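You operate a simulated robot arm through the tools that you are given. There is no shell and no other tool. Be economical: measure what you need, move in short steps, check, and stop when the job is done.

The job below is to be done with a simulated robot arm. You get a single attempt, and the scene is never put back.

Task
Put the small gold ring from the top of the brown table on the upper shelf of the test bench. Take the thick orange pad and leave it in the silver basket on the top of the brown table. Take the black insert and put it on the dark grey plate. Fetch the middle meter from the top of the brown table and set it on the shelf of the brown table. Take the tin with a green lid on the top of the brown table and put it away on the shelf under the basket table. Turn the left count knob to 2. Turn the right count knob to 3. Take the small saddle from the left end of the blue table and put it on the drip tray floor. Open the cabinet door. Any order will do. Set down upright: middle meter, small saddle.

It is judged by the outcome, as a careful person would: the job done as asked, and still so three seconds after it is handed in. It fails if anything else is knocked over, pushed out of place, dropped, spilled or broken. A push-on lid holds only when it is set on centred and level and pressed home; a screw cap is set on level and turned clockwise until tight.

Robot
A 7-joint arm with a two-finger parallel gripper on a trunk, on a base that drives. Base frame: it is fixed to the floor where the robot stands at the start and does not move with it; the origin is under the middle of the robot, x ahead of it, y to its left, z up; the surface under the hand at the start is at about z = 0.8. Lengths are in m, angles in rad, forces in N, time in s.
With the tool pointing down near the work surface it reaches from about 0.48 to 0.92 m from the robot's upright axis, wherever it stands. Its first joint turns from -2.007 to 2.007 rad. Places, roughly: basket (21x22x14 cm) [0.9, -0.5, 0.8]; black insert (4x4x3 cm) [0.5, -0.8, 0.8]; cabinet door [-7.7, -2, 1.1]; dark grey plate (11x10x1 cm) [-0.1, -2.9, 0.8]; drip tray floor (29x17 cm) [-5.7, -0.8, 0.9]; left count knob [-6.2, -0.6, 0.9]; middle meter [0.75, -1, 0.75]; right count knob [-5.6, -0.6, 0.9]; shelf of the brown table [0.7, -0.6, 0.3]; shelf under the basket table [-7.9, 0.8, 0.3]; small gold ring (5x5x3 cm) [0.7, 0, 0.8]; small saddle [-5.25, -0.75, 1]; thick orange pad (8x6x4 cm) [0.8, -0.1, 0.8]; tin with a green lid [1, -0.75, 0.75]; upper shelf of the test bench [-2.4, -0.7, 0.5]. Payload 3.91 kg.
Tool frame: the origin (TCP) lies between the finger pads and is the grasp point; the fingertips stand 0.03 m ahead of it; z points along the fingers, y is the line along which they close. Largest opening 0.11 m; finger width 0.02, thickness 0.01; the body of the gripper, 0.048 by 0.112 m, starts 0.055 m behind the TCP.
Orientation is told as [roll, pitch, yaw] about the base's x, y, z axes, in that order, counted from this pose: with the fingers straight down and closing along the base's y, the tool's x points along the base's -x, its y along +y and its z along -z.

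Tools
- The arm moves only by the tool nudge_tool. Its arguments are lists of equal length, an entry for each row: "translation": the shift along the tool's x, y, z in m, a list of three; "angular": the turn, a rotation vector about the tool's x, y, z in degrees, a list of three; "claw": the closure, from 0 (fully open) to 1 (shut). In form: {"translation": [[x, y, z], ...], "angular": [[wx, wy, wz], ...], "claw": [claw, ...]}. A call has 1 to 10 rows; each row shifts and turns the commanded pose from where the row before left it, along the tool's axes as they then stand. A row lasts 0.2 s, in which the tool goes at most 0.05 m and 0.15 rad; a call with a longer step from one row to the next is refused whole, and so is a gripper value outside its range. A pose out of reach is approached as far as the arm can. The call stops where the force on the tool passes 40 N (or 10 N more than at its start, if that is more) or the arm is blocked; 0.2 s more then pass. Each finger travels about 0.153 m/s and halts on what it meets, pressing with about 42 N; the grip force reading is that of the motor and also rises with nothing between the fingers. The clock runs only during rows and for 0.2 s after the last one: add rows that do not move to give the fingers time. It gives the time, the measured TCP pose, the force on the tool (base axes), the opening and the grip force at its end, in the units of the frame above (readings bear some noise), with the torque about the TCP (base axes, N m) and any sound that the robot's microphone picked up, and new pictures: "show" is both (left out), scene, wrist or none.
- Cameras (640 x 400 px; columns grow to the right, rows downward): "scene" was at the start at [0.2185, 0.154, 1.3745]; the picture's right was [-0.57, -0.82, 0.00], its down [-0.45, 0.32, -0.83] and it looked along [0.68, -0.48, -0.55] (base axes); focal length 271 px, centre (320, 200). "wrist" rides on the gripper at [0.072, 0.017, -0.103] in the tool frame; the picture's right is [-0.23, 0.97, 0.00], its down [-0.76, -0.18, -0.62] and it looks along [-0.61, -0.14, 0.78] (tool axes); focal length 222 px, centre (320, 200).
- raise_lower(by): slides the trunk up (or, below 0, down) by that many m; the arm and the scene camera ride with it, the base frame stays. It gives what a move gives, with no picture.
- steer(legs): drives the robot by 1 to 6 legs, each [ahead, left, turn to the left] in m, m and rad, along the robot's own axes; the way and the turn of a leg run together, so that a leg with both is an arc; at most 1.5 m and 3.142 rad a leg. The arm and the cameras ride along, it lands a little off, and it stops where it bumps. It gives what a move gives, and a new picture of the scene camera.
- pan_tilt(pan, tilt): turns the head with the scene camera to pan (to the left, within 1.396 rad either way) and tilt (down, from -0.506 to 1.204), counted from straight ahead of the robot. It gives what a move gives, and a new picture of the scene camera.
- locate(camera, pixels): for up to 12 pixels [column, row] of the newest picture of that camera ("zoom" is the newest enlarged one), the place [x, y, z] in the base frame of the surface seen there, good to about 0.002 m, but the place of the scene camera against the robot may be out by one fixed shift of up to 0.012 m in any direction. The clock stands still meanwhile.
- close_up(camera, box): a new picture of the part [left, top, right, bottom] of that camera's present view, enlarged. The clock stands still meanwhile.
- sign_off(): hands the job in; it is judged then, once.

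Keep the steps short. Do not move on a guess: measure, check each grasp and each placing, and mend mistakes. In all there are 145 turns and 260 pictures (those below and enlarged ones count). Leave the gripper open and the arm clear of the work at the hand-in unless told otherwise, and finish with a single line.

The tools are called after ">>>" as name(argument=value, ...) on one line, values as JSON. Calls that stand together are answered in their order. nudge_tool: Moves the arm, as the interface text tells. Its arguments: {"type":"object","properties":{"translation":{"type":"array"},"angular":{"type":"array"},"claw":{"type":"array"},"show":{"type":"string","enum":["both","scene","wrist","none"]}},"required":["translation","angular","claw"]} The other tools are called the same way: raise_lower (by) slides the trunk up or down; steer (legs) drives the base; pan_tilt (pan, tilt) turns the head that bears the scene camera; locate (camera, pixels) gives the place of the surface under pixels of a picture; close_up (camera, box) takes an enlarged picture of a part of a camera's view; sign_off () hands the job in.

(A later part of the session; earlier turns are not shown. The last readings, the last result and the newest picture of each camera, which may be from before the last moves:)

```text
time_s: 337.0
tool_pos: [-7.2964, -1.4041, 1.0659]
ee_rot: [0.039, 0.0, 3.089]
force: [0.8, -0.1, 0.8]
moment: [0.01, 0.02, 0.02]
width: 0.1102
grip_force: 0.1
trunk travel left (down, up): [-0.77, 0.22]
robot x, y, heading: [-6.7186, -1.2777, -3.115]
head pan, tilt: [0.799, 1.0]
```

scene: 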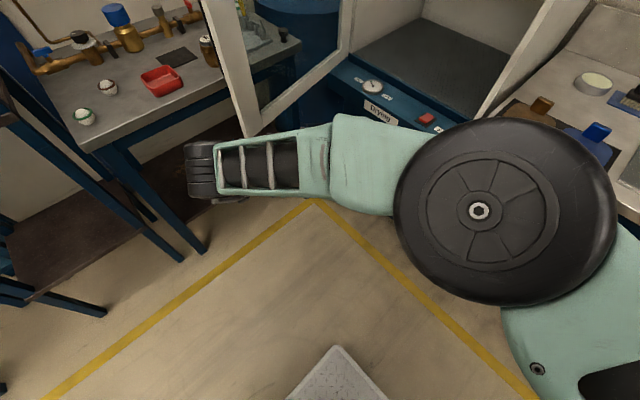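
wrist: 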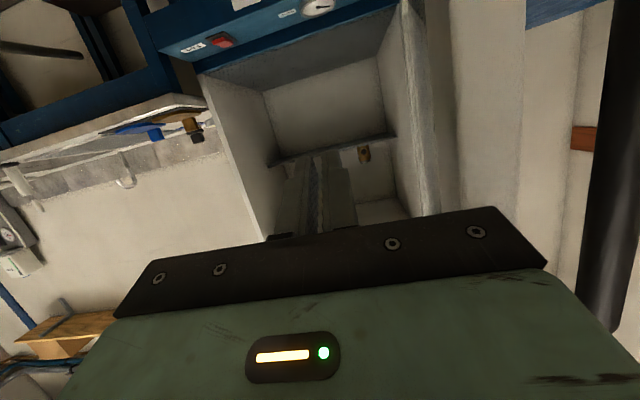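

Tool is vertical again. Raise the trunk and drive to the front of the blue table/drip tray.

>>> raise_lower(by=0.2)

>>> steer(legs=[[-1.3, 0.28, 0], [0, 0, -1.6]])

>>> pan_tilt(pan=0, tilt=0.65)

```text
time_s: 339.1
tool_pos: [-7.2963, -1.4036, 1.2652]
ee_rot: [0.04, -0.002, 3.09]
force: [0.3, -0.2, -1.5]
moment: [-0.01, -0.02, -0.01]
width: 0.1101
grip_force: 0.1
trunk travel left (down, up): [-0.97, 0.02]
robot x, y, heading: [-6.7155, -1.2728, -3.114]
head pan, tilt: [0.799, 1.0]
```

```text
time_s: 349.8
tool_pos: [-5.4949, -0.9252, 1.2665]
ee_rot: [0.037, -0.002, 1.474]
force: [-0.3, 0.2, -0.5]
moment: [0.01, 0.0, 0.04]
width: 0.1099
grip_force: 0.0
trunk travel left (down, up): [-0.97, 0.02]
robot x, y, heading: [-5.3894, -1.5104, 1.561]
head pan, tilt: [0.799, 1.0]
```

scene: 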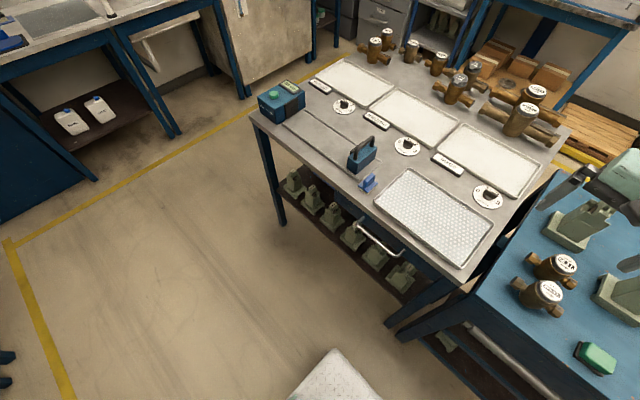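

```text
time_s: 350.9
tool_pos: [-5.4947, -0.9246, 1.2644]
ee_rot: [0.038, -0.001, 1.475]
force: [0.2, -0.4, -0.2]
moment: [0.05, -0.01, -0.03]
width: 0.1102
grip_force: 0.1
trunk travel left (down, up): [-0.97, 0.02]
robot x, y, heading: [-5.3882, -1.5126, 1.559]
head pan, tilt: [0.0, 0.649]
```

scene: 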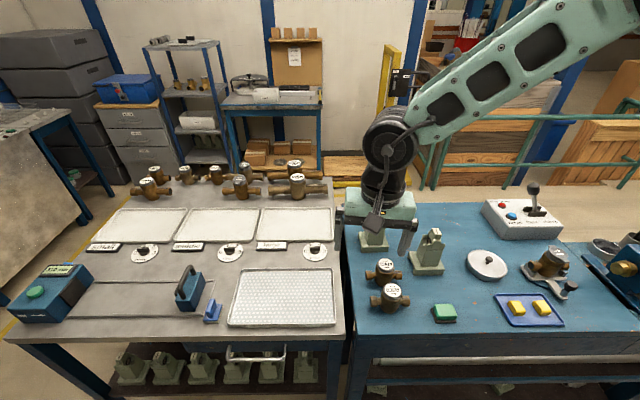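

>>> close_up(camera="scene", box=[320, 200, 480, 330])

>>> close_up(camera="scene", box=[70, 200, 350, 340])

>>> locate(camera="scene", pixels=[[143, 249], [143, 258], [230, 249], [315, 247], [315, 256], [240, 300], [325, 300], [282, 320], [280, 272], [432, 232], [428, 268], [370, 240]])

```text
3.08 times, centred on (400, 265) of scene
```

zoom: 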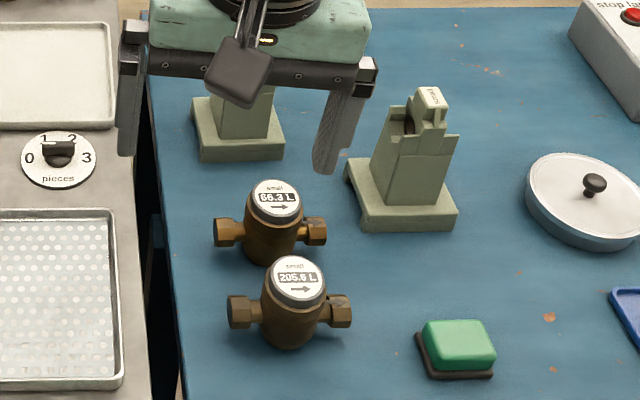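

```text
2.29 times, centred on (210, 270) of scene
```

zoom: 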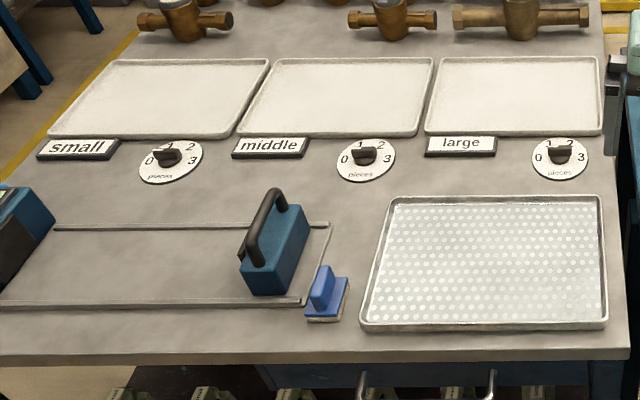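

```text
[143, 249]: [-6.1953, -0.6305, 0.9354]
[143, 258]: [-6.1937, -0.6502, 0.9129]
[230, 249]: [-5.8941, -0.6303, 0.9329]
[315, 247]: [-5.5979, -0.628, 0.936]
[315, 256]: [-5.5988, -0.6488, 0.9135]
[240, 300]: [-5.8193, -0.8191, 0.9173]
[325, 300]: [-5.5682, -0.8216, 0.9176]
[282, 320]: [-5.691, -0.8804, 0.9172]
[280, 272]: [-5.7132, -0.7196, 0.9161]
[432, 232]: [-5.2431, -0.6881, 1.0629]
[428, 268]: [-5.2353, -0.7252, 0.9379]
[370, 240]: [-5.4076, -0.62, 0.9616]
```

>>> close_up(camera="scene", box=[395, 215, 465, 285])

>>> close_up(camera="wrist", box=[0, 0, 640, 400])

```text
5.71 times, centred on (430, 250) of scene
```

zoom: 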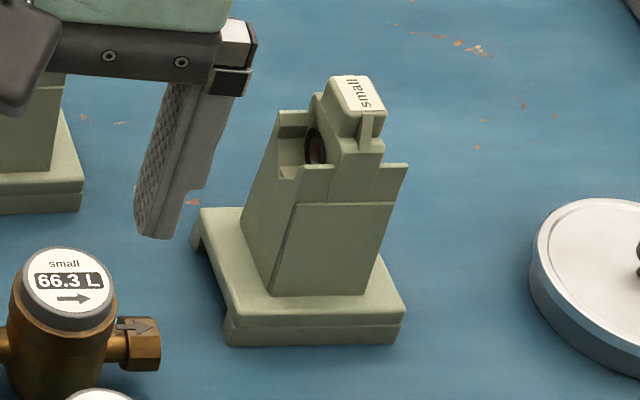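

```text
1.00 times, centred on (320, 200) of wrist (not enlarged: the box is as wide or as high as the picture)
```

zoom: 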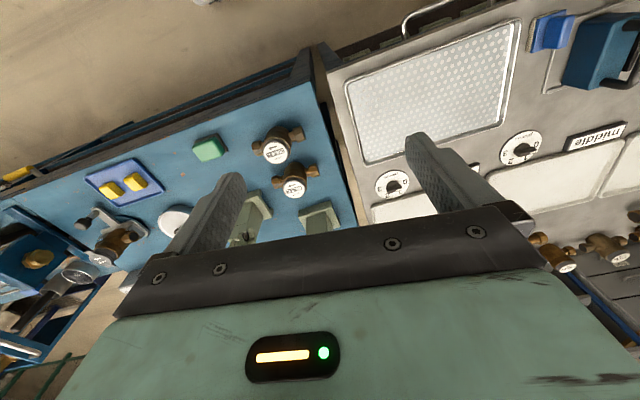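

The near saddle carries the label "small". Move above it to measure.

>>> nudge_tool(translation=[[-0.0248, -0.0403, 0], [-0.0248, -0.0403, 0], [-0.0248, -0.0403, 0], [-0.0248, -0.0403, 0], [-0.0248, -0.0403, 0], [-0.0248, -0.0403, 0]], angular=[[0, 0, 0], [0, 0, 0], [0, 0, 0], [0, 0, 0], [0, 0, 0], [2.2, 0, 0]], claw=[0, 0, 0, 0, 0, 0])

>>> close_up(camera="wrist", box=[220, 60, 440, 220])

```text
time_s: 352.3
tool_pos: [-5.2409, -0.7991, 1.2574]
ee_rot: [0.001, 0.0, 1.477]
force: [-0.5, -0.4, 0.2]
moment: [-0.01, -0.04, 0.0]
width: 0.1102
grip_force: 0.1
trunk travel left (down, up): [-0.97, 0.02]
robot x, y, heading: [-5.3921, -1.5099, 1.556]
head pan, tilt: [0.0, 0.649]
```

scene: 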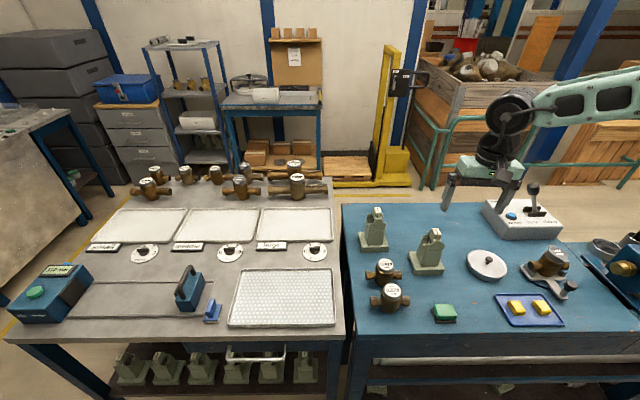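
wrist: 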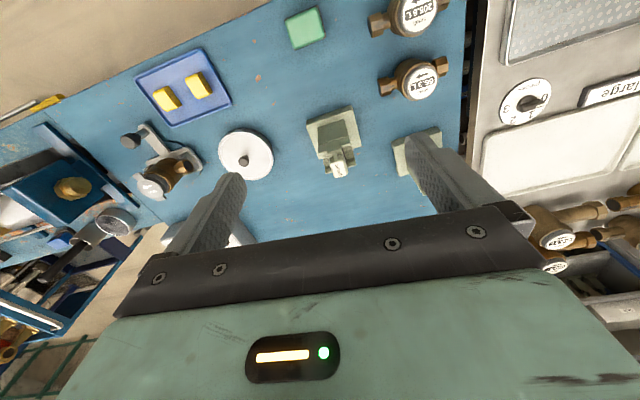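

```text
2.50 times, centred on (330, 140) of wrist
```

zoom: 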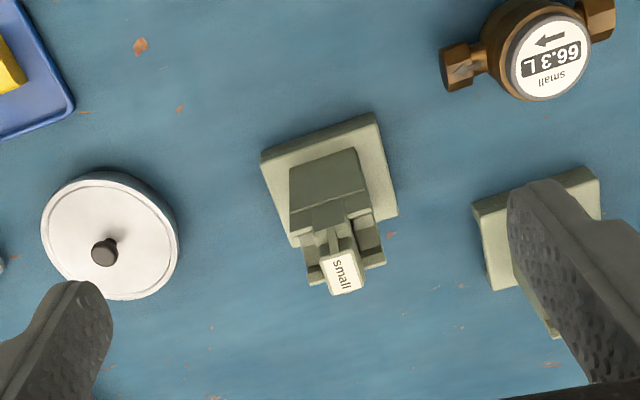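

>>> locate(camera="zoom", pixels=[[345, 272], [330, 205], [335, 250], [262, 155], [375, 115], [396, 215], [290, 165], [355, 150], [310, 285], [385, 262], [450, 330]])

>>> close_up(camera="scene", box=[350, 195, 460, 285])

```text
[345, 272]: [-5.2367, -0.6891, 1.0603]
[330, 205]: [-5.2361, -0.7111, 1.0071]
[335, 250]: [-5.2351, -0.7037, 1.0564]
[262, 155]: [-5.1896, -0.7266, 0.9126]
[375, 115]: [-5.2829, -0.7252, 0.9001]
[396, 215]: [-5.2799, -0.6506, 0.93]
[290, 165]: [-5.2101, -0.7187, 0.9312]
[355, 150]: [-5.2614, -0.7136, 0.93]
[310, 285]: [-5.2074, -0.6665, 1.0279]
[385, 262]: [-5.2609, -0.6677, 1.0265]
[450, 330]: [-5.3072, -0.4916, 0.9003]
```

```text
4.44 times, centred on (405, 240) of scene
```

zoom: 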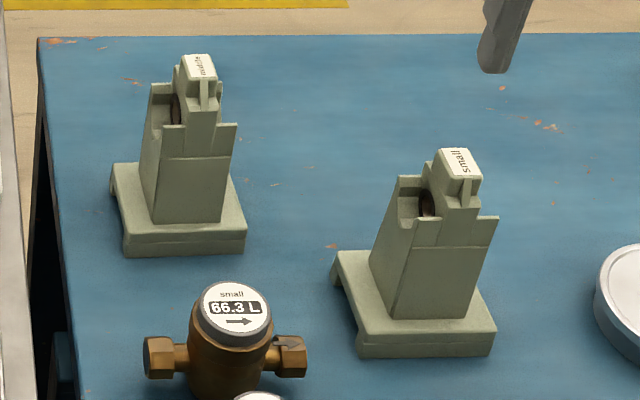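

Target: body x −5.261…−5.208, y ≈−0.71…−0.66, ears at z 1.027, clip top 1.06, table 0.900. Align over it and descend halfway.

>>> nudge_tool(translation=[[0, 0, 0], [-0.037, -0.0015, 0.02], [-0.037, -0.0015, 0.02], [-0.037, -0.0015, 0.02], [0, 0, 0.04], [0, 0, 0.04]], angular=[[0, 0, -5.4], [0, 0, 0], [0, 0, 0], [0, 0, 0], [0, 0, 0], [0, 0, 0]], claw=[0, 0, 0, 0, 0, 0])

```text
time_s: 353.7
tool_pos: [-5.2361, -0.6885, 1.1154]
ee_rot: [0.0, -0.004, 1.57]
force: [-0.1, -1.3, 0.2]
moment: [0.02, 0.03, 0.01]
width: 0.11
grip_force: 0.0
trunk travel left (down, up): [-0.97, 0.02]
robot x, y, heading: [-5.3906, -1.5082, 1.557]
head pan, tilt: [0.0, 0.649]
```

scene: 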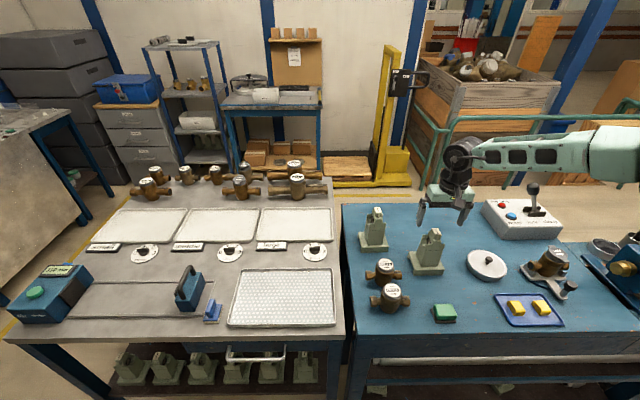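
wrist: 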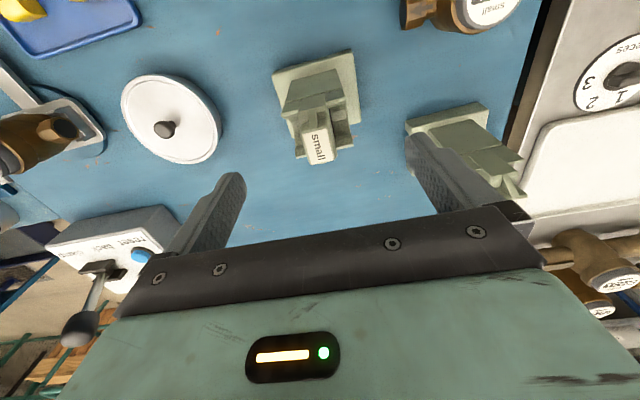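

>>> nudge_tool(translation=[[0, 0, 0.04], [0, 0, 0.04], [0, 0, 0.022], [0, 0, 0], [0, 0, 0], [0, 0, 0]], angular=[[0, 0, 0], [0, 0, 0], [0, 0, 0], [0, 0, 0], [0, 0, 0], [0, 0, 0]], claw=[0, 0, 0, 0.7, 0.7, 0.7], show="wrist")

```text
time_s: 355.1
tool_pos: [-5.234, -0.6907, 1.0138]
ee_rot: [0.0, -0.002, 1.569]
force: [-0.1, -0.2, 0.5]
moment: [0.16, 0.27, 0.03]
width: 0.0559
grip_force: 42.4
trunk travel left (down, up): [-0.97, 0.02]
robot x, y, heading: [-5.3918, -1.5104, 1.564]
head pan, tilt: [0.0, 0.649]
```

wrist: 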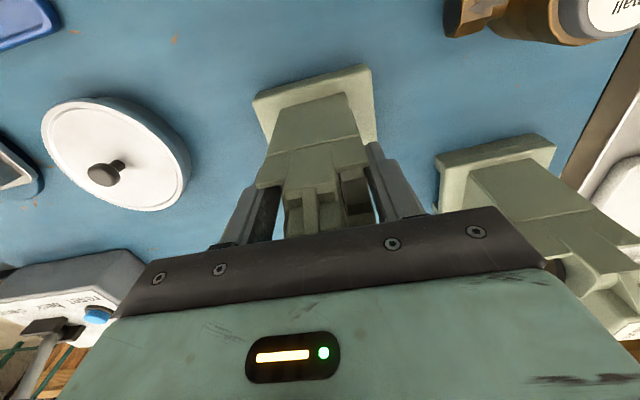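

>>> nudge_tool(translation=[[0, 0, -0.02], [0, 0, -0.04], [0, 0, -0.045], [0, 0, -0.045], [0, 0, -0.04]], angular=[[0, 0, 0], [0, 0, 0], [0, 0, 0], [0, 0, 0], [0, 0, 0]], claw=[0.7, 0.7, 0.7, 0.7, 0.7])

```text
time_s: 356.3
tool_pos: [-5.241, -0.6915, 1.2034]
ee_rot: [0.001, -0.002, 1.569]
force: [0.2, -0.4, -6.0]
moment: [0.01, 0.0, 0.01]
width: 0.056
grip_force: 41.9
trunk travel left (down, up): [-0.97, 0.02]
robot x, y, heading: [-5.3925, -1.5104, 1.561]
head pan, tilt: [0.0, 0.649]
```

scene: 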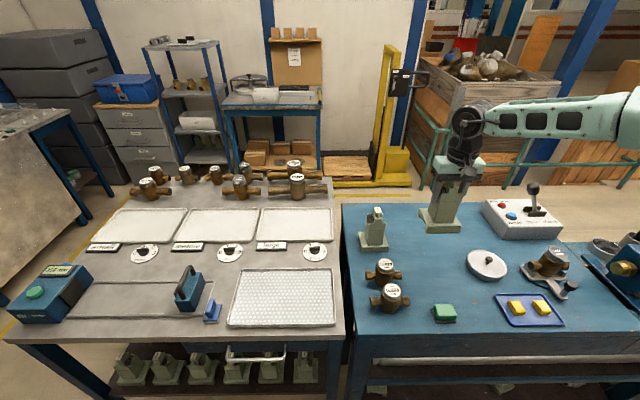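
wrist: 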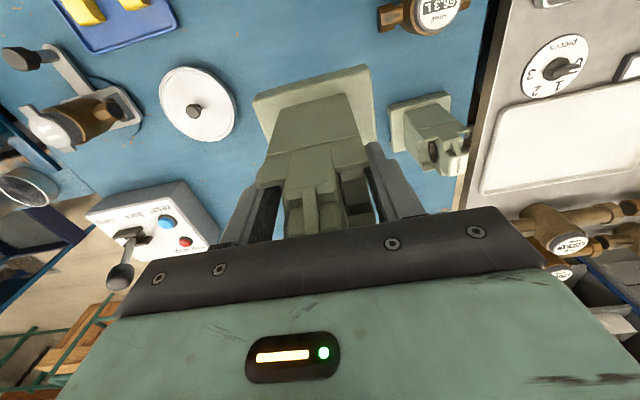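

Saddle held (6 N). Carry to above the drip tray.

>>> nudge_tool(translation=[[0.049, 0, 0], [0.049, 0, 0], [0, 0.049, 0], [0, 0.049, 0], [0, 0.049, 0], [0, 0.049, 0], [0, 0.049, 0], [0, 0.049, 0], [0, 0.049, 0], [0, 0.049, 0]], angular=[[0, 0, 0], [0, 0, 0], [0, 0, 0], [0, 0, 0], [0, 0, 0], [0, 0, 0], [0, 0, 0], [0, 0, 0], [0, 0, 0], [0, 0, 0]], claw=[0.7, 0.7, 0.7, 0.7, 0.7, 0.7, 0.7, 0.7, 0.7, 0.7], show="none")

>>> nudge_tool(translation=[[0, 0.04, 0], [0, 0.027, 0.02], [0, 0, 0.04]], angular=[[0, 0, 0], [0, 0, 0], [0, 0, 0]], claw=[0.7, 0.7, 0.7])

```text
time_s: 358.5
tool_pos: [-5.6294, -0.7863, 1.2009]
ee_rot: [-0.002, -0.001, 1.565]
force: [0.8, -0.1, -5.2]
moment: [-0.05, 0.02, 0.0]
width: 0.0559
grip_force: 41.8
trunk travel left (down, up): [-0.97, 0.02]
robot x, y, heading: [-5.3937, -1.5111, 1.559]
head pan, tilt: [0.0, 0.649]
```

```text
time_s: 359.3
tool_pos: [-5.6963, -0.7883, 1.141]
ee_rot: [-0.001, 0.0, 1.57]
force: [-0.8, -0.2, -4.5]
moment: [0.0, 0.0, 0.01]
width: 0.056
grip_force: 41.9
trunk travel left (down, up): [-0.97, 0.02]
robot x, y, heading: [-5.3895, -1.5088, 1.559]
head pan, tilt: [0.0, 0.649]
```

scene: 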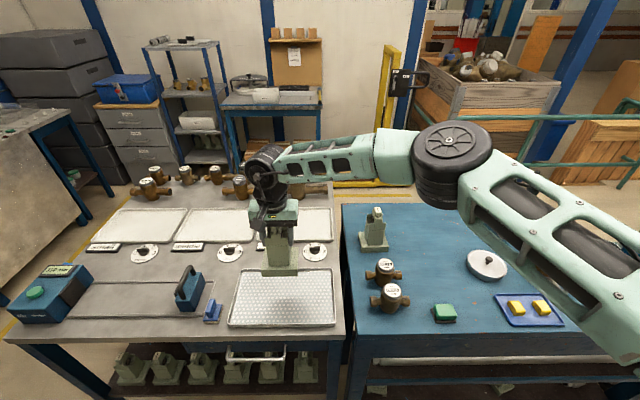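
wrist: 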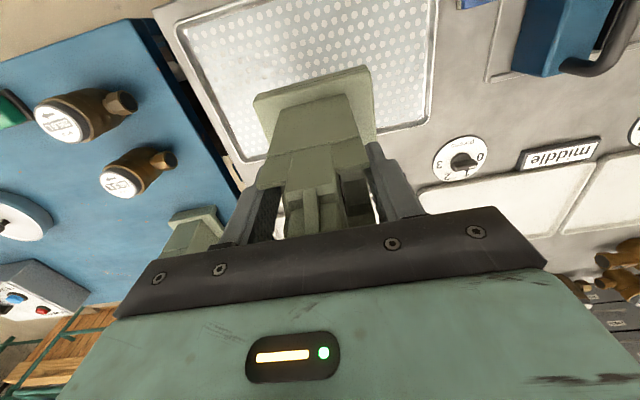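

>>> locate(camera="wrist", pixels=[[185, 30], [435, 5], [432, 118], [300, 50], [400, 60], [235, 155], [410, 125], [250, 155], [180, 15]])

```text
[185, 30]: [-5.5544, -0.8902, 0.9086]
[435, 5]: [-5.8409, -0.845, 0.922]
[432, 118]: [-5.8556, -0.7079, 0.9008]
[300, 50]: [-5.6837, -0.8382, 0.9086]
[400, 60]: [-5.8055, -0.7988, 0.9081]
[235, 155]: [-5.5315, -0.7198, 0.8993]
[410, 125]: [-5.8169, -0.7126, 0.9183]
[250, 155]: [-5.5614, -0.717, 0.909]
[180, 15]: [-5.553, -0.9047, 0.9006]
```

Tray floor z 0.9085. Centre and lower.

>>> nudge_tool(translation=[[0.012, 0, 0.035], [0, 0, 0.04], [0, 0, 0.03], [0, 0, 0.01], [0, 0, 0.003], [0, 0, 0]], angular=[[0, 0, 0], [0, 0, 0], [0, 0, 0], [0, 0, 0], [0, 0, 0], [0, 0, 0]], claw=[0.7, 0.7, 0.7, 0.7, 0.7, 0.7], show="scene")

```text
time_s: 360.7
tool_pos: [-5.6943, -0.7967, 1.0262]
ee_rot: [-0.001, -0.002, 1.57]
force: [-0.3, 0.2, -5.9]
moment: [-0.03, -0.04, -0.02]
width: 0.0562
grip_force: 41.9
trunk travel left (down, up): [-0.97, 0.02]
robot x, y, heading: [-5.3929, -1.5119, 1.558]
head pan, tilt: [0.0, 0.649]
```

scene: 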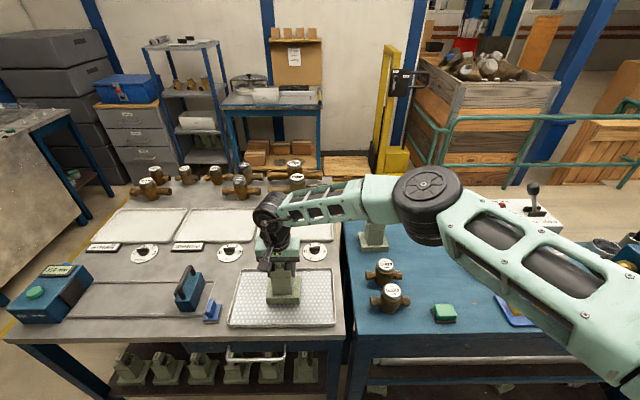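

Lower the last millimetres until contact, then release and rise.

>>> nudge_tool(translation=[[0, 0, 0.002], [0, 0, 0.0015], [0, 0, 0.001], [0, 0, 0], [0, 0, 0], [0, 0, -0.03], [0, 0, -0.045], [0, 0, -0.045], [0, 0, -0.045]], angular=[[0, 0, 0], [0, 0, 0], [0, 0, 0], [0, 0, 0], [0, 0, 0], [0, 0, 0], [0, 0, 0], [0, 0, 0], [0, 0, 0]], claw=[0.7, 0.7, 0.7, 0.2, 0.2, 0.2, 0.2, 0.2, 0.2])

```text
time_s: 362.7
tool_pos: [-5.6936, -0.7974, 1.1833]
ee_rot: [-0.002, -0.002, 1.571]
force: [0.4, -0.5, -0.3]
moment: [-0.01, -0.02, -0.01]
width: 0.0881
grip_force: 0.0
trunk travel left (down, up): [-0.97, 0.02]
robot x, y, heading: [-5.3927, -1.5091, 1.562]
head pan, tilt: [0.0, 0.649]
```

scene: 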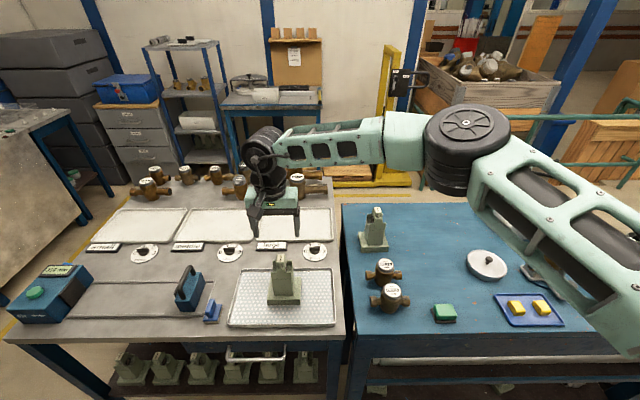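
wrist: 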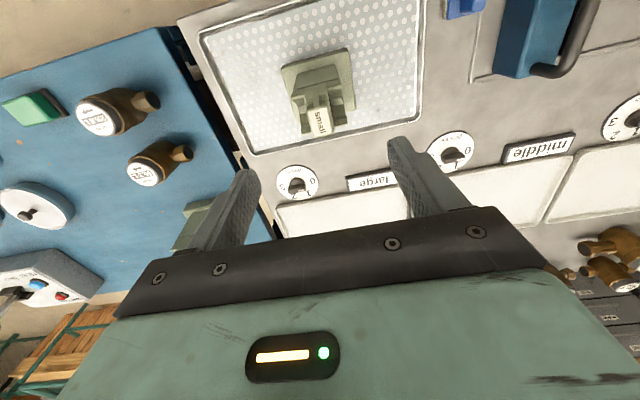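

Saddle placed upright. Now inspect the dials.

>>> close_up(camera="scene", box=[295, 235, 335, 267])

>>> close_up(camera="scene", box=[123, 237, 163, 269])

>>> close_up(camera="wrist", box=[270, 150, 330, 210])

```text
12.50 times, centred on (315, 251) of scene
```

zoom: 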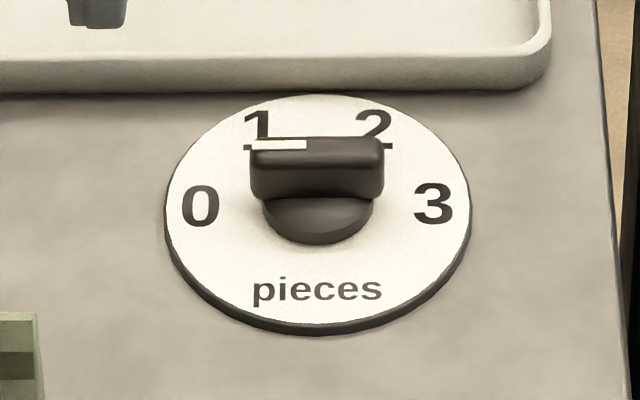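

```text
12.50 times, centred on (143, 253) of scene
```

zoom: 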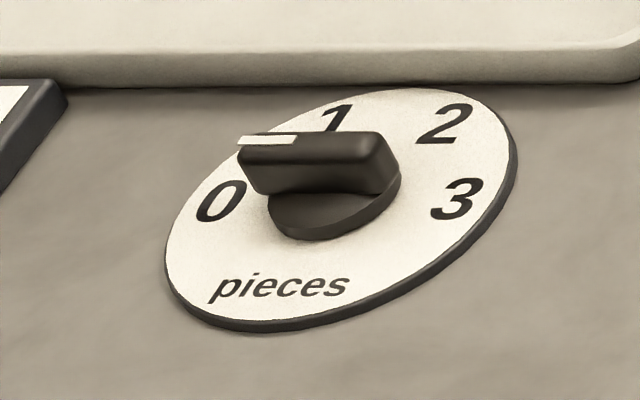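

```text
6.67 times, centred on (300, 180) of wrist
```

zoom: 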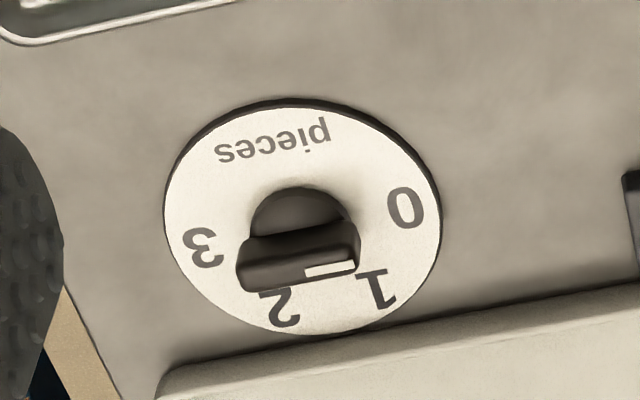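

Both knobs point to 0 (marks at 0=left, 1≈120°, 2≈60°, 3=right): right needs 180° clockwise, left 120° clockwise. Move over the right knob and turn the hand +90° so it closes across the bar.

>>> nudge_tool(translation=[[-0.04, -0.025, 0], [-0.04, -0.025, 0], [-0.04, -0.025, 0], [-0.03, -0.02, 0]], angular=[[0, 0, 0], [0, 0, 0], [0, 0, 0], [0, 0, 0]], claw=[0.2, 0.2, 0.3, 0.4], show="none")

>>> nudge_tool(translation=[[0, 0, 0], [0, 0, 0], [0, 0, 0], [0, 0, 0], [0, 0, 0], [0, 0, 0], [0, 0, 0], [0, 0, 0], [0, 0, 0], [0, 0, 0]], angular=[[0, 0, -8.5], [0, 0, -8.5], [0, 0, -8.5], [0, 0, -8.5], [0, 0, -8.5], [0, 0, -8.5], [0, 0, -8.5], [0, 0, -8.5], [0, 0, -8.5], [0, 0, -8.5]], claw=[0.4, 0.4, 0.4, 0.4, 0.4, 0.4, 0.4, 0.4, 0.4, 0.4])

```text
time_s: 363.7
tool_pos: [-5.6, -0.6487, 1.1866]
ee_rot: [0.0, 0.001, 1.57]
force: [0.8, -0.9, 0.1]
moment: [0.03, 0.04, 0.0]
width: 0.066
grip_force: 0.0
trunk travel left (down, up): [-0.97, 0.02]
robot x, y, heading: [-5.3908, -1.5069, 1.562]
head pan, tilt: [0.0, 0.649]
```

```text
time_s: 365.9
tool_pos: [-5.5751, -0.6933, 1.1684]
ee_rot: [-0.002, -0.002, 2.424]
force: [0.0, 0.1, 0.5]
moment: [0.03, 0.0, 0.01]
width: 0.066
grip_force: 0.0
out of reach, approached as far as the arm can: row 4, 5, 6, 7, 8, 9, 10
trunk travel left (down, up): [-0.97, 0.02]
robot x, y, heading: [-5.3908, -1.5088, 1.56]
head pan, tilt: [0.0, 0.649]
```

scene: 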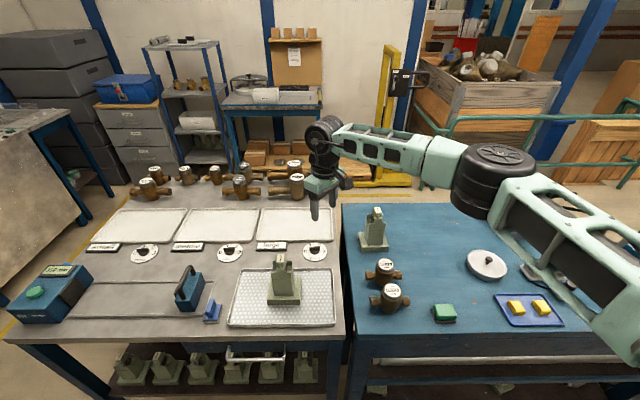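
wrist: 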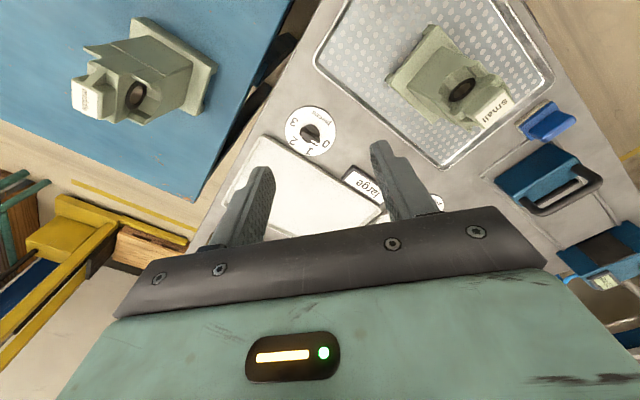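

The wrist limit is on that side; turn the other way (to yaw 0).

>>> nudge_tool(translation=[[0, 0, 0], [0, 0, 0], [0, 0, 0], [0, 0, 0], [0, 0, 0], [0, 0, 0], [0, 0, 0], [0, 0, 0], [0, 0, 0], [0, 0, 0]], angular=[[0, 0, 8.5], [0, 0, 8.5], [0, 0, 8.5], [0, 0, 8.5], [0, 0, 8.5], [0, 0, 8.5], [0, 0, 8.5], [0, 0, 8.5], [0, 0, 8.5], [0, 0, 8.5]], claw=[0.4, 0.4, 0.4, 0.4, 0.4, 0.4, 0.4, 0.4, 0.4, 0.4], show="none")

>>> nudge_tool(translation=[[0, 0, 0], [0, 0, 0], [0, 0, 0], [0, 0, 0], [0, 0, 0], [0, 0, 0], [0, 0, 0], [0, 0, 0], [0, 0, 0], [0, 0, 0]], angular=[[0, 0, 8.5], [0, 0, 8.5], [0, 0, 8.5], [0, 0, 8.5], [0, 0, 8.5], [0, 0, 8.5], [0, 0, 8.5], [0, 0, 8.5], [0, 0, 8.5], [0, 0, 8.5]], claw=[0.4, 0.4, 0.4, 0.4, 0.4, 0.4, 0.4, 0.4, 0.4, 0.4], show="wrist")

```text
time_s: 368.1
tool_pos: [-5.5764, -0.694, 1.1695]
ee_rot: [0.002, 0.0, 0.936]
force: [1.4, -0.3, -0.8]
moment: [-0.02, 0.0, 0.02]
width: 0.0661
grip_force: 0.1
trunk travel left (down, up): [-0.97, 0.02]
robot x, y, heading: [-5.3892, -1.5102, 1.558]
head pan, tilt: [0.0, 0.649]
```

```text
time_s: 370.3
tool_pos: [-5.5768, -0.6949, 1.1689]
ee_rot: [0.001, 0.002, -0.547]
force: [0.1, -0.7, 0.4]
moment: [-0.02, 0.0, 0.04]
width: 0.0659
grip_force: 0.1
trunk travel left (down, up): [-0.97, 0.02]
robot x, y, heading: [-5.3912, -1.5134, 1.563]
head pan, tilt: [0.0, 0.649]
```

wrist: 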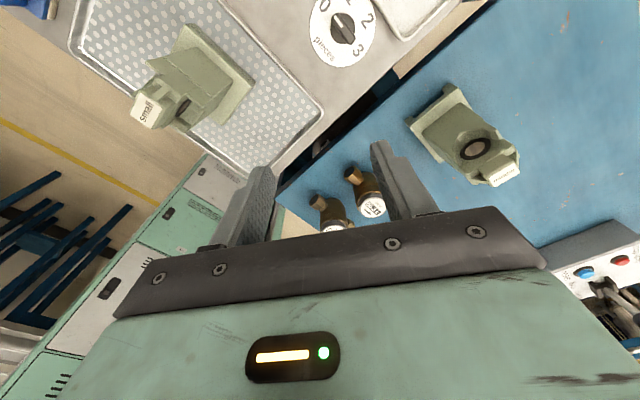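

>>> nudge_tool(translation=[[0, 0, 0], [0, 0, 0], [0, 0, 0], [0, 0, 0]], angular=[[0, 0, -7.84], [0, 0, -7.84], [0, 0, -7.84], [0, 0, -7.84]], claw=[0.5, 0.5, 0.5, 0.5], show="wrist")

>>> close_up(camera="wrist", box=[200, 0, 360, 100])

```text
time_s: 371.3
tool_pos: [-5.5751, -0.6938, 1.1687]
ee_rot: [0.001, -0.001, 0.005]
force: [0.9, -0.1, -0.1]
moment: [-0.02, -0.03, 0.03]
width: 0.0551
grip_force: 0.0
trunk travel left (down, up): [-0.97, 0.02]
robot x, y, heading: [-5.3904, -1.5129, 1.563]
head pan, tilt: [0.0, 0.649]
```

wrist: 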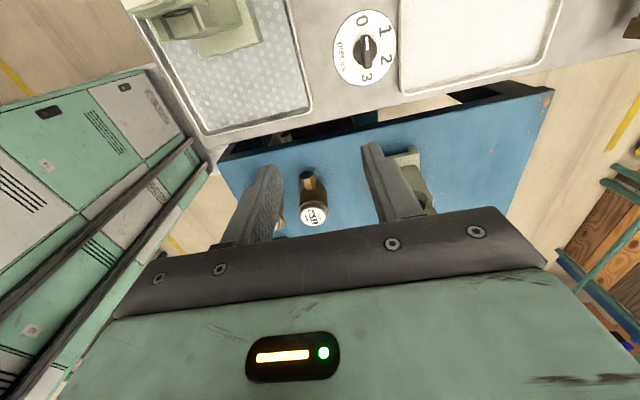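

```text
4.00 times, centred on (280, 50) of wrist
```

zoom: 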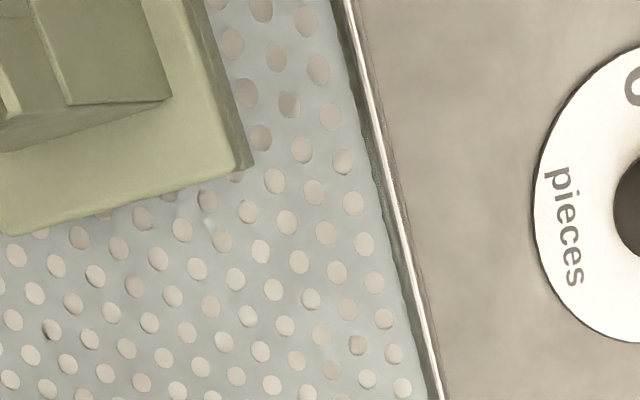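

>>> close_up(camera="wrist", box=[315, 0, 415, 95])

>>> locate(camera="wrist", pixels=[[365, 40], [366, 62], [366, 50], [336, 48], [396, 48], [363, 11], [366, 86]])

```text
4.21 times, centred on (365, 48) of wrist
```

zoom: 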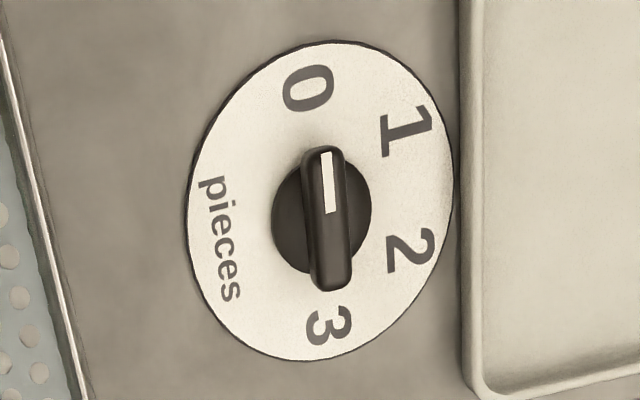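

```text
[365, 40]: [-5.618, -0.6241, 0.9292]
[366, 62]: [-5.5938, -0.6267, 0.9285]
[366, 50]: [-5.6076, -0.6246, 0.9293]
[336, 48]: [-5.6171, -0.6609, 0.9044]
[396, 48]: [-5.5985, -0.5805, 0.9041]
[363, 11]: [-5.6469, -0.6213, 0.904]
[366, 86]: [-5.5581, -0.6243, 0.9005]
```

Knob centre ≈(−5.605,−0.6235), bar top z 0.929, along x. Approach with the fingers 3.5 cm apart.

>>> nudge_tool(translation=[[0.015, 0.035, 0.02], [0.015, 0.035, 0.02], [0, 0, 0.04], [0, 0, 0.045], [0, 0, 0.045], [0, 0, 0.025]], angular=[[0, 0, 0], [0, 0, 0], [0, 0, 0], [0, 0, 0], [0, 0, 0], [0, 0, 0]], claw=[0.68, 0.68, 0.68, 0.68, 0.68, 0.68], show="wrist")

>>> close_up(camera="wrist", box=[240, 80, 420, 240])

```text
time_s: 372.7
tool_pos: [-5.5761, -0.669, 0.9797]
ee_rot: [0.004, -0.001, 0.003]
force: [0.5, 0.0, -0.2]
moment: [-0.04, 0.02, -0.03]
width: 0.0351
grip_force: 0.1
out of reach, approached as far as the arm can: row 2, 3, 4, 5, 6
trunk travel left (down, up): [-0.97, 0.02]
robot x, y, heading: [-5.3916, -1.5106, 1.56]
head pan, tilt: [0.0, 0.649]
```

wrist: 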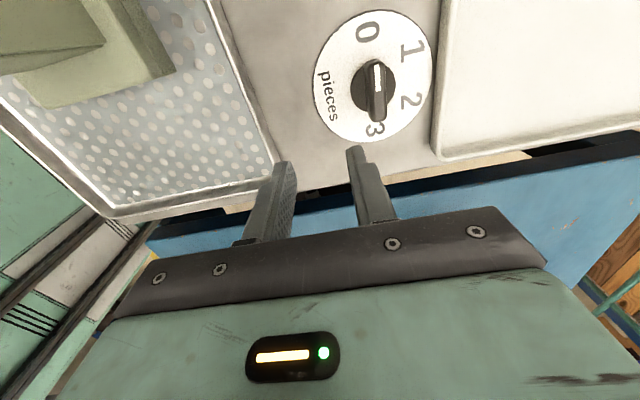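

```text
2.50 times, centred on (330, 160) of wrist
```

zoom: 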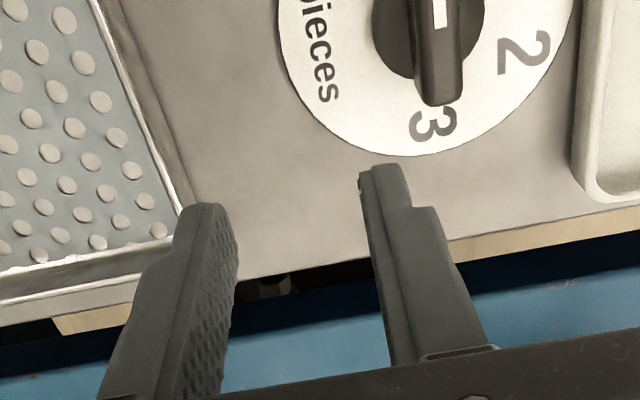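

Out of reach: lift, and bring the base closer (0.12 m ahead, 0.2 m left).

>>> nudge_tool(translation=[[0, 0, -0.045], [0, 0, -0.045], [0, 0, -0.045], [0, 0, -0.03]], angular=[[0, 0, 0], [0, 0, 0], [0, 0, 0], [0, 0, 0]], claw=[0.68, 0.68, 0.68, 0.68], show="none")

>>> steer(legs=[[0.12, 0.2, 0]])

```text
time_s: 373.7
tool_pos: [-5.5798, -0.6727, 1.1457]
ee_rot: [0.001, 0.0, 0.004]
force: [0.1, 0.8, 1.4]
moment: [-0.02, -0.01, -0.01]
width: 0.0353
grip_force: 0.0
trunk travel left (down, up): [-0.97, 0.02]
robot x, y, heading: [-5.3921, -1.511, 1.559]
head pan, tilt: [0.0, 0.649]
```

```text
time_s: 375.5
tool_pos: [-5.7803, -0.5517, 1.1468]
ee_rot: [0.003, 0.0, 0.005]
force: [0.3, 0.9, -0.8]
moment: [-0.01, 0.0, -0.02]
width: 0.0354
grip_force: 0.0
trunk travel left (down, up): [-0.97, 0.02]
robot x, y, heading: [-5.5882, -1.3887, 1.566]
head pan, tilt: [0.0, 0.649]
```

scene: 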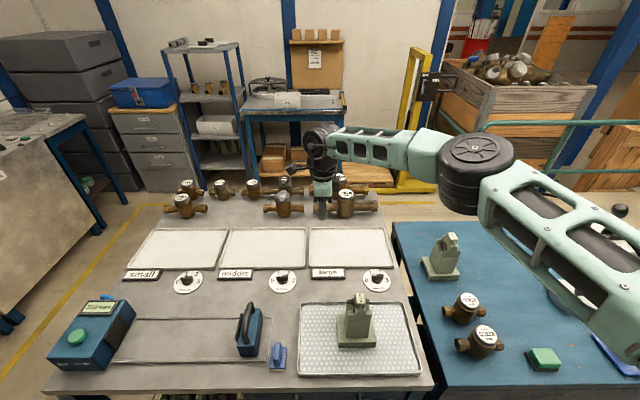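

>>> nudge_tool(translation=[[-0.0438, -0.018, 0], [-0.0438, -0.018, 0], [-0.0438, -0.018, 0], [-0.0438, -0.018, 0], [0, 0, 0.045], [0, 0, 0.045], [0, 0, 0.045], [0, 0, 0.04]], angular=[[0, 0, 0], [0, 0, 0], [0, 0, 0], [0, 0, 0], [0, 0, 0], [0, 0, 0], [0, 0, 0], [0, 0, 0]], claw=[0.68, 0.68, 0.68, 0.68, 0.68, 0.68, 0.68, 0.68], show="wrist")

>>> close_up(camera="wrist", box=[240, 80, 420, 240])

```text
time_s: 377.3
tool_pos: [-5.5984, -0.6217, 0.9672]
ee_rot: [0.002, 0.0, 0.006]
force: [0.3, 0.3, -0.3]
moment: [0.02, 0.0, 0.03]
width: 0.0351
grip_force: 0.1
trunk travel left (down, up): [-0.97, 0.02]
robot x, y, heading: [-5.5905, -1.3897, 1.56]
head pan, tilt: [0.0, 0.649]
```

wrist: 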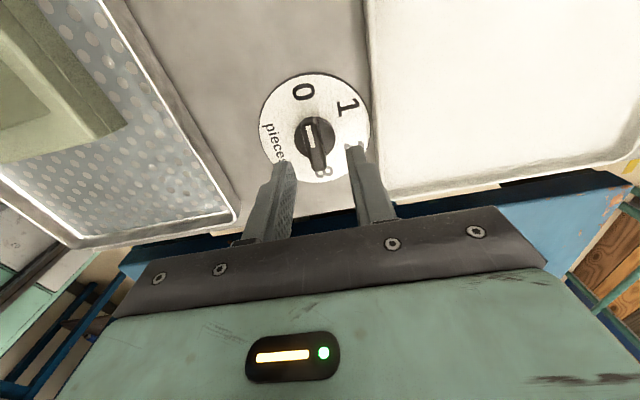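

```text
2.50 times, centred on (330, 160) of wrist
```

zoom: 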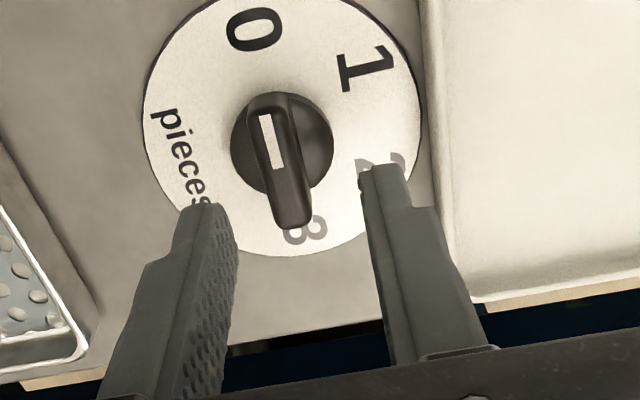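

>>> locate(camera="zoom", pixels=[[268, 105], [290, 215], [280, 160], [250, 140], [305, 190], [145, 110], [425, 120]])

```text
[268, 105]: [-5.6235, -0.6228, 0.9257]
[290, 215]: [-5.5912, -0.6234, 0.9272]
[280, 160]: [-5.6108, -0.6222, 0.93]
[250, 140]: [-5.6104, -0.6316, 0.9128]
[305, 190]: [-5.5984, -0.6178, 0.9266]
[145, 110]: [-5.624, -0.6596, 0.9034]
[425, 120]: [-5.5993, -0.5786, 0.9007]
```

Centre the TCP on the knob, descend, close, and begin turning clockwise.

>>> nudge_tool(translation=[[0.0086, -0.0012, 0.01], [0, 0, 0.016], [0, 0, 0], [0, 0, 0], [0, 0, 0]], angular=[[0, 0, 0], [0, 0, 0], [0, 0, 0], [0, 0, 0], [0, 0, 4]], claw=[0.68, 0.68, 0.95, 0.95, 0.95], show="wrist")

```text
time_s: 378.5
tool_pos: [-5.61, -0.6247, 0.9444]
ee_rot: [0.002, -0.001, -0.065]
force: [1.3, -3.6, -5.7]
moment: [-0.2, -0.33, 0.0]
width: 0.0117
grip_force: 45.2
trunk travel left (down, up): [-0.97, 0.02]
robot x, y, heading: [-5.5892, -1.3878, 1.563]
head pan, tilt: [0.0, 0.649]
```

wrist: 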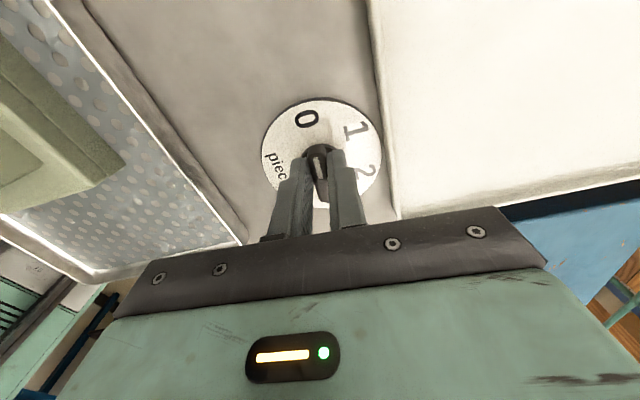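

>>> nudge_tool(translation=[[0, 0, 0], [0, 0, 0], [0, 0, 0], [0, 0, 0], [0, 0, 0], [0, 0, 0], [0, 0, 0], [0, 0, 0], [0, 0, 0], [0, 0, 0]], angular=[[0, 0, 8.5], [0, 0, 8.5], [0, 0, 8.5], [0, 0, 8.5], [0, 0, 8.5], [0, 0, 8.5], [0, 0, 8.5], [0, 0, 8.5], [0, 0, 8.5], [0, 0, 8.5]], claw=[0.95, 0.95, 0.95, 0.95, 0.95, 0.95, 0.95, 0.95, 0.95, 0.95], show="wrist")

```text
time_s: 380.2
tool_pos: [-5.6061, -0.6188, 0.9442]
ee_rot: [0.006, 0.001, -1.174]
force: [-0.9, 8.4, -15.2]
moment: [0.2, 0.33, 0.05]
width: 0.012
grip_force: 45.1
trunk travel left (down, up): [-0.97, 0.02]
robot x, y, heading: [-5.5857, -1.3887, 1.559]
head pan, tilt: [0.0, 0.649]
stopped in row 8: the force on the tool passed its limit at 41 N (the readings are from after the stop); the commanded pose is now the measured one
```

wrist: 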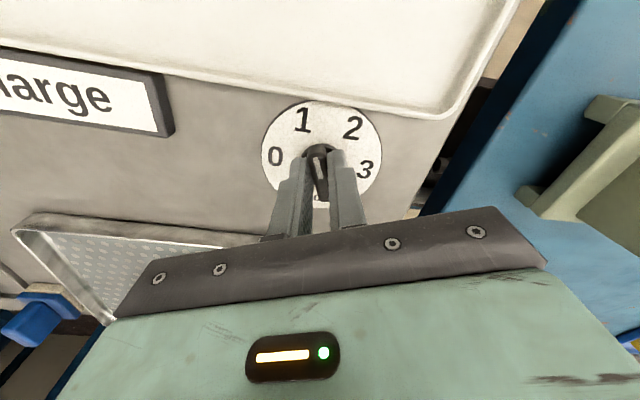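

Turned ~67°. Misalignment force built up; release, re-grip to self-centre, and continue.

>>> nudge_tool(translation=[[0, 0, 0], [0, 0, 0], [0, 0, 0], [0, 0, 0], [0, 0, 0]], angular=[[0, 0, 0], [0, 0, 0], [0, 0, 0], [0, 0, 0], [0, 0, 0]], claw=[0.75, 0.75, 0.75, 0.75, 0.75], show="wrist")

>>> close_up(camera="wrist", box=[240, 80, 420, 220])

```text
time_s: 381.4
tool_pos: [-5.6073, -0.6196, 0.9448]
ee_rot: [0.005, 0.003, -1.174]
force: [0.5, 0.4, 0.1]
moment: [0.05, -0.01, 0.03]
width: 0.0275
grip_force: 0.0
trunk travel left (down, up): [-0.97, 0.02]
robot x, y, heading: [-5.5913, -1.3881, 1.562]
head pan, tilt: [0.0, 0.649]
```

wrist: 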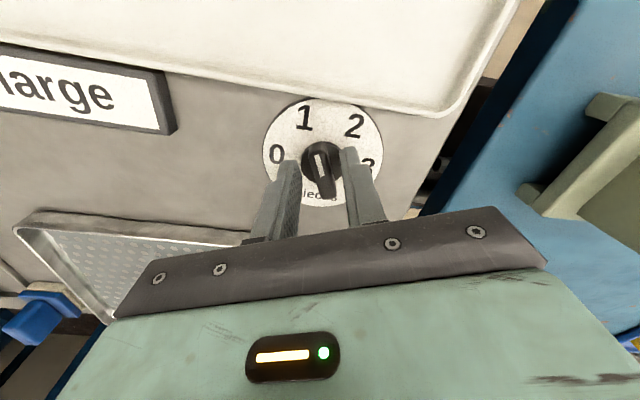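

```text
2.86 times, centred on (330, 150) of wrist
```

zoom: 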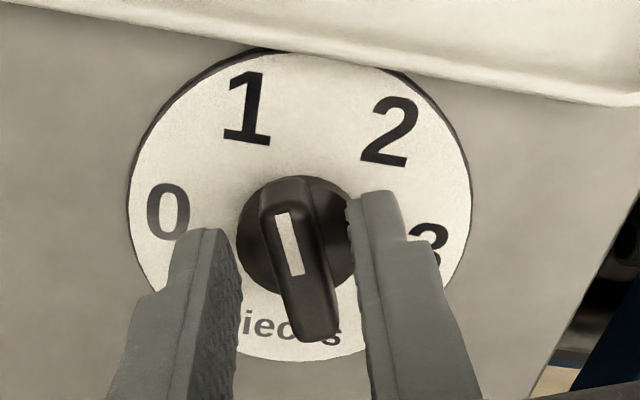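

>>> locate(camera="zoom", pixels=[[283, 192], [312, 325], [297, 260], [132, 200], [468, 200], [300, 50]])

```text
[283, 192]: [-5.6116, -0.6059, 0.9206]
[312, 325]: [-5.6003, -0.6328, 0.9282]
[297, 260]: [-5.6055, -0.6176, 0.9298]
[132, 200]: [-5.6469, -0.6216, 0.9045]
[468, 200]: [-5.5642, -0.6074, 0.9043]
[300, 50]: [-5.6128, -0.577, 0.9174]
```

>>> nudge_tool(translation=[[0, 0, 0], [0, 0, 0], [0, 0, 0], [0, 0, 0], [0, 0, 0], [0, 0, 0], [0, 0, 0], [0, 0, 0], [0, 0, 0], [0, 0, 0]], angular=[[0, 0, 0], [0, 0, 0], [0, 0, 8], [0, 0, 8], [0, 0, 8], [0, 0, 8], [0, 0, 8], [0, 0, 8], [0, 0, 8], [0, 0, 0]], claw=[0.95, 0.95, 0.95, 0.95, 0.95, 0.95, 0.95, 0.95, 0.95, 0.75], show="wrist")

```text
time_s: 383.6
tool_pos: [-5.6118, -0.6203, 0.9436]
ee_rot: [0.0, 0.005, -2.151]
force: [-0.2, -3.3, -0.6]
moment: [-0.24, 0.0, -0.02]
width: 0.0282
grip_force: 0.4
trunk travel left (down, up): [-0.97, 0.02]
robot x, y, heading: [-5.5866, -1.3875, 1.561]
head pan, tilt: [0.0, 0.649]
```

wrist: 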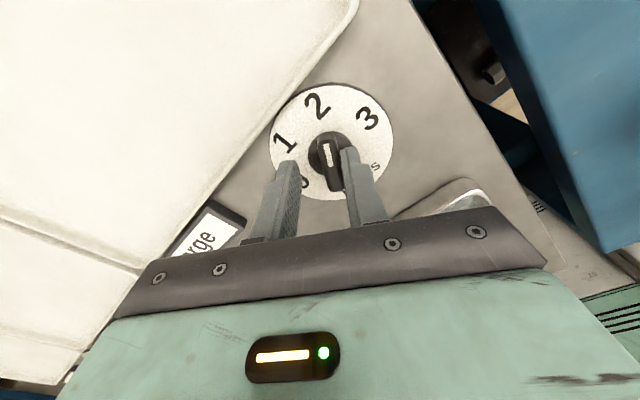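

At 2 now (123°). Shift 5 mm to centre, re-grip and continue to 180°.

>>> nudge_tool(translation=[[0, 0.005, 0], [0, 0, 0], [0, 0, 0], [0, 0, 0], [0, 0, 0], [0, 0, 0], [0, 0, 0], [0, 0, 0], [0, 0, 0], [0, 0, 0]], angular=[[0, 0, 0], [0, 0, 0], [0, 0, 0], [0, 0, 8.2], [0, 0, 8.2], [0, 0, 8.2], [0, 0, 8.2], [0, 0, 8.2], [0, 0, 8.2], [0, 0, 8]], claw=[0.75, 0.95, 0.95, 0.95, 0.95, 0.95, 0.95, 0.95, 0.95, 0.95], show="wrist")

```text
time_s: 385.8
tool_pos: [-5.6026, -0.6243, 0.9446]
ee_rot: [-0.003, 0.008, 3.134]
force: [1.5, -15.7, 4.6]
moment: [-0.74, -0.53, 0.56]
width: 0.0118
grip_force: 45.0
trunk travel left (down, up): [-0.97, 0.02]
robot x, y, heading: [-5.5901, -1.3876, 1.564]
head pan, tilt: [0.0, 0.649]
```

wrist: 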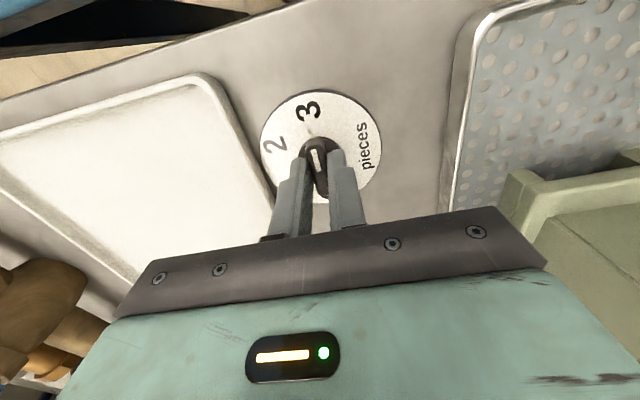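

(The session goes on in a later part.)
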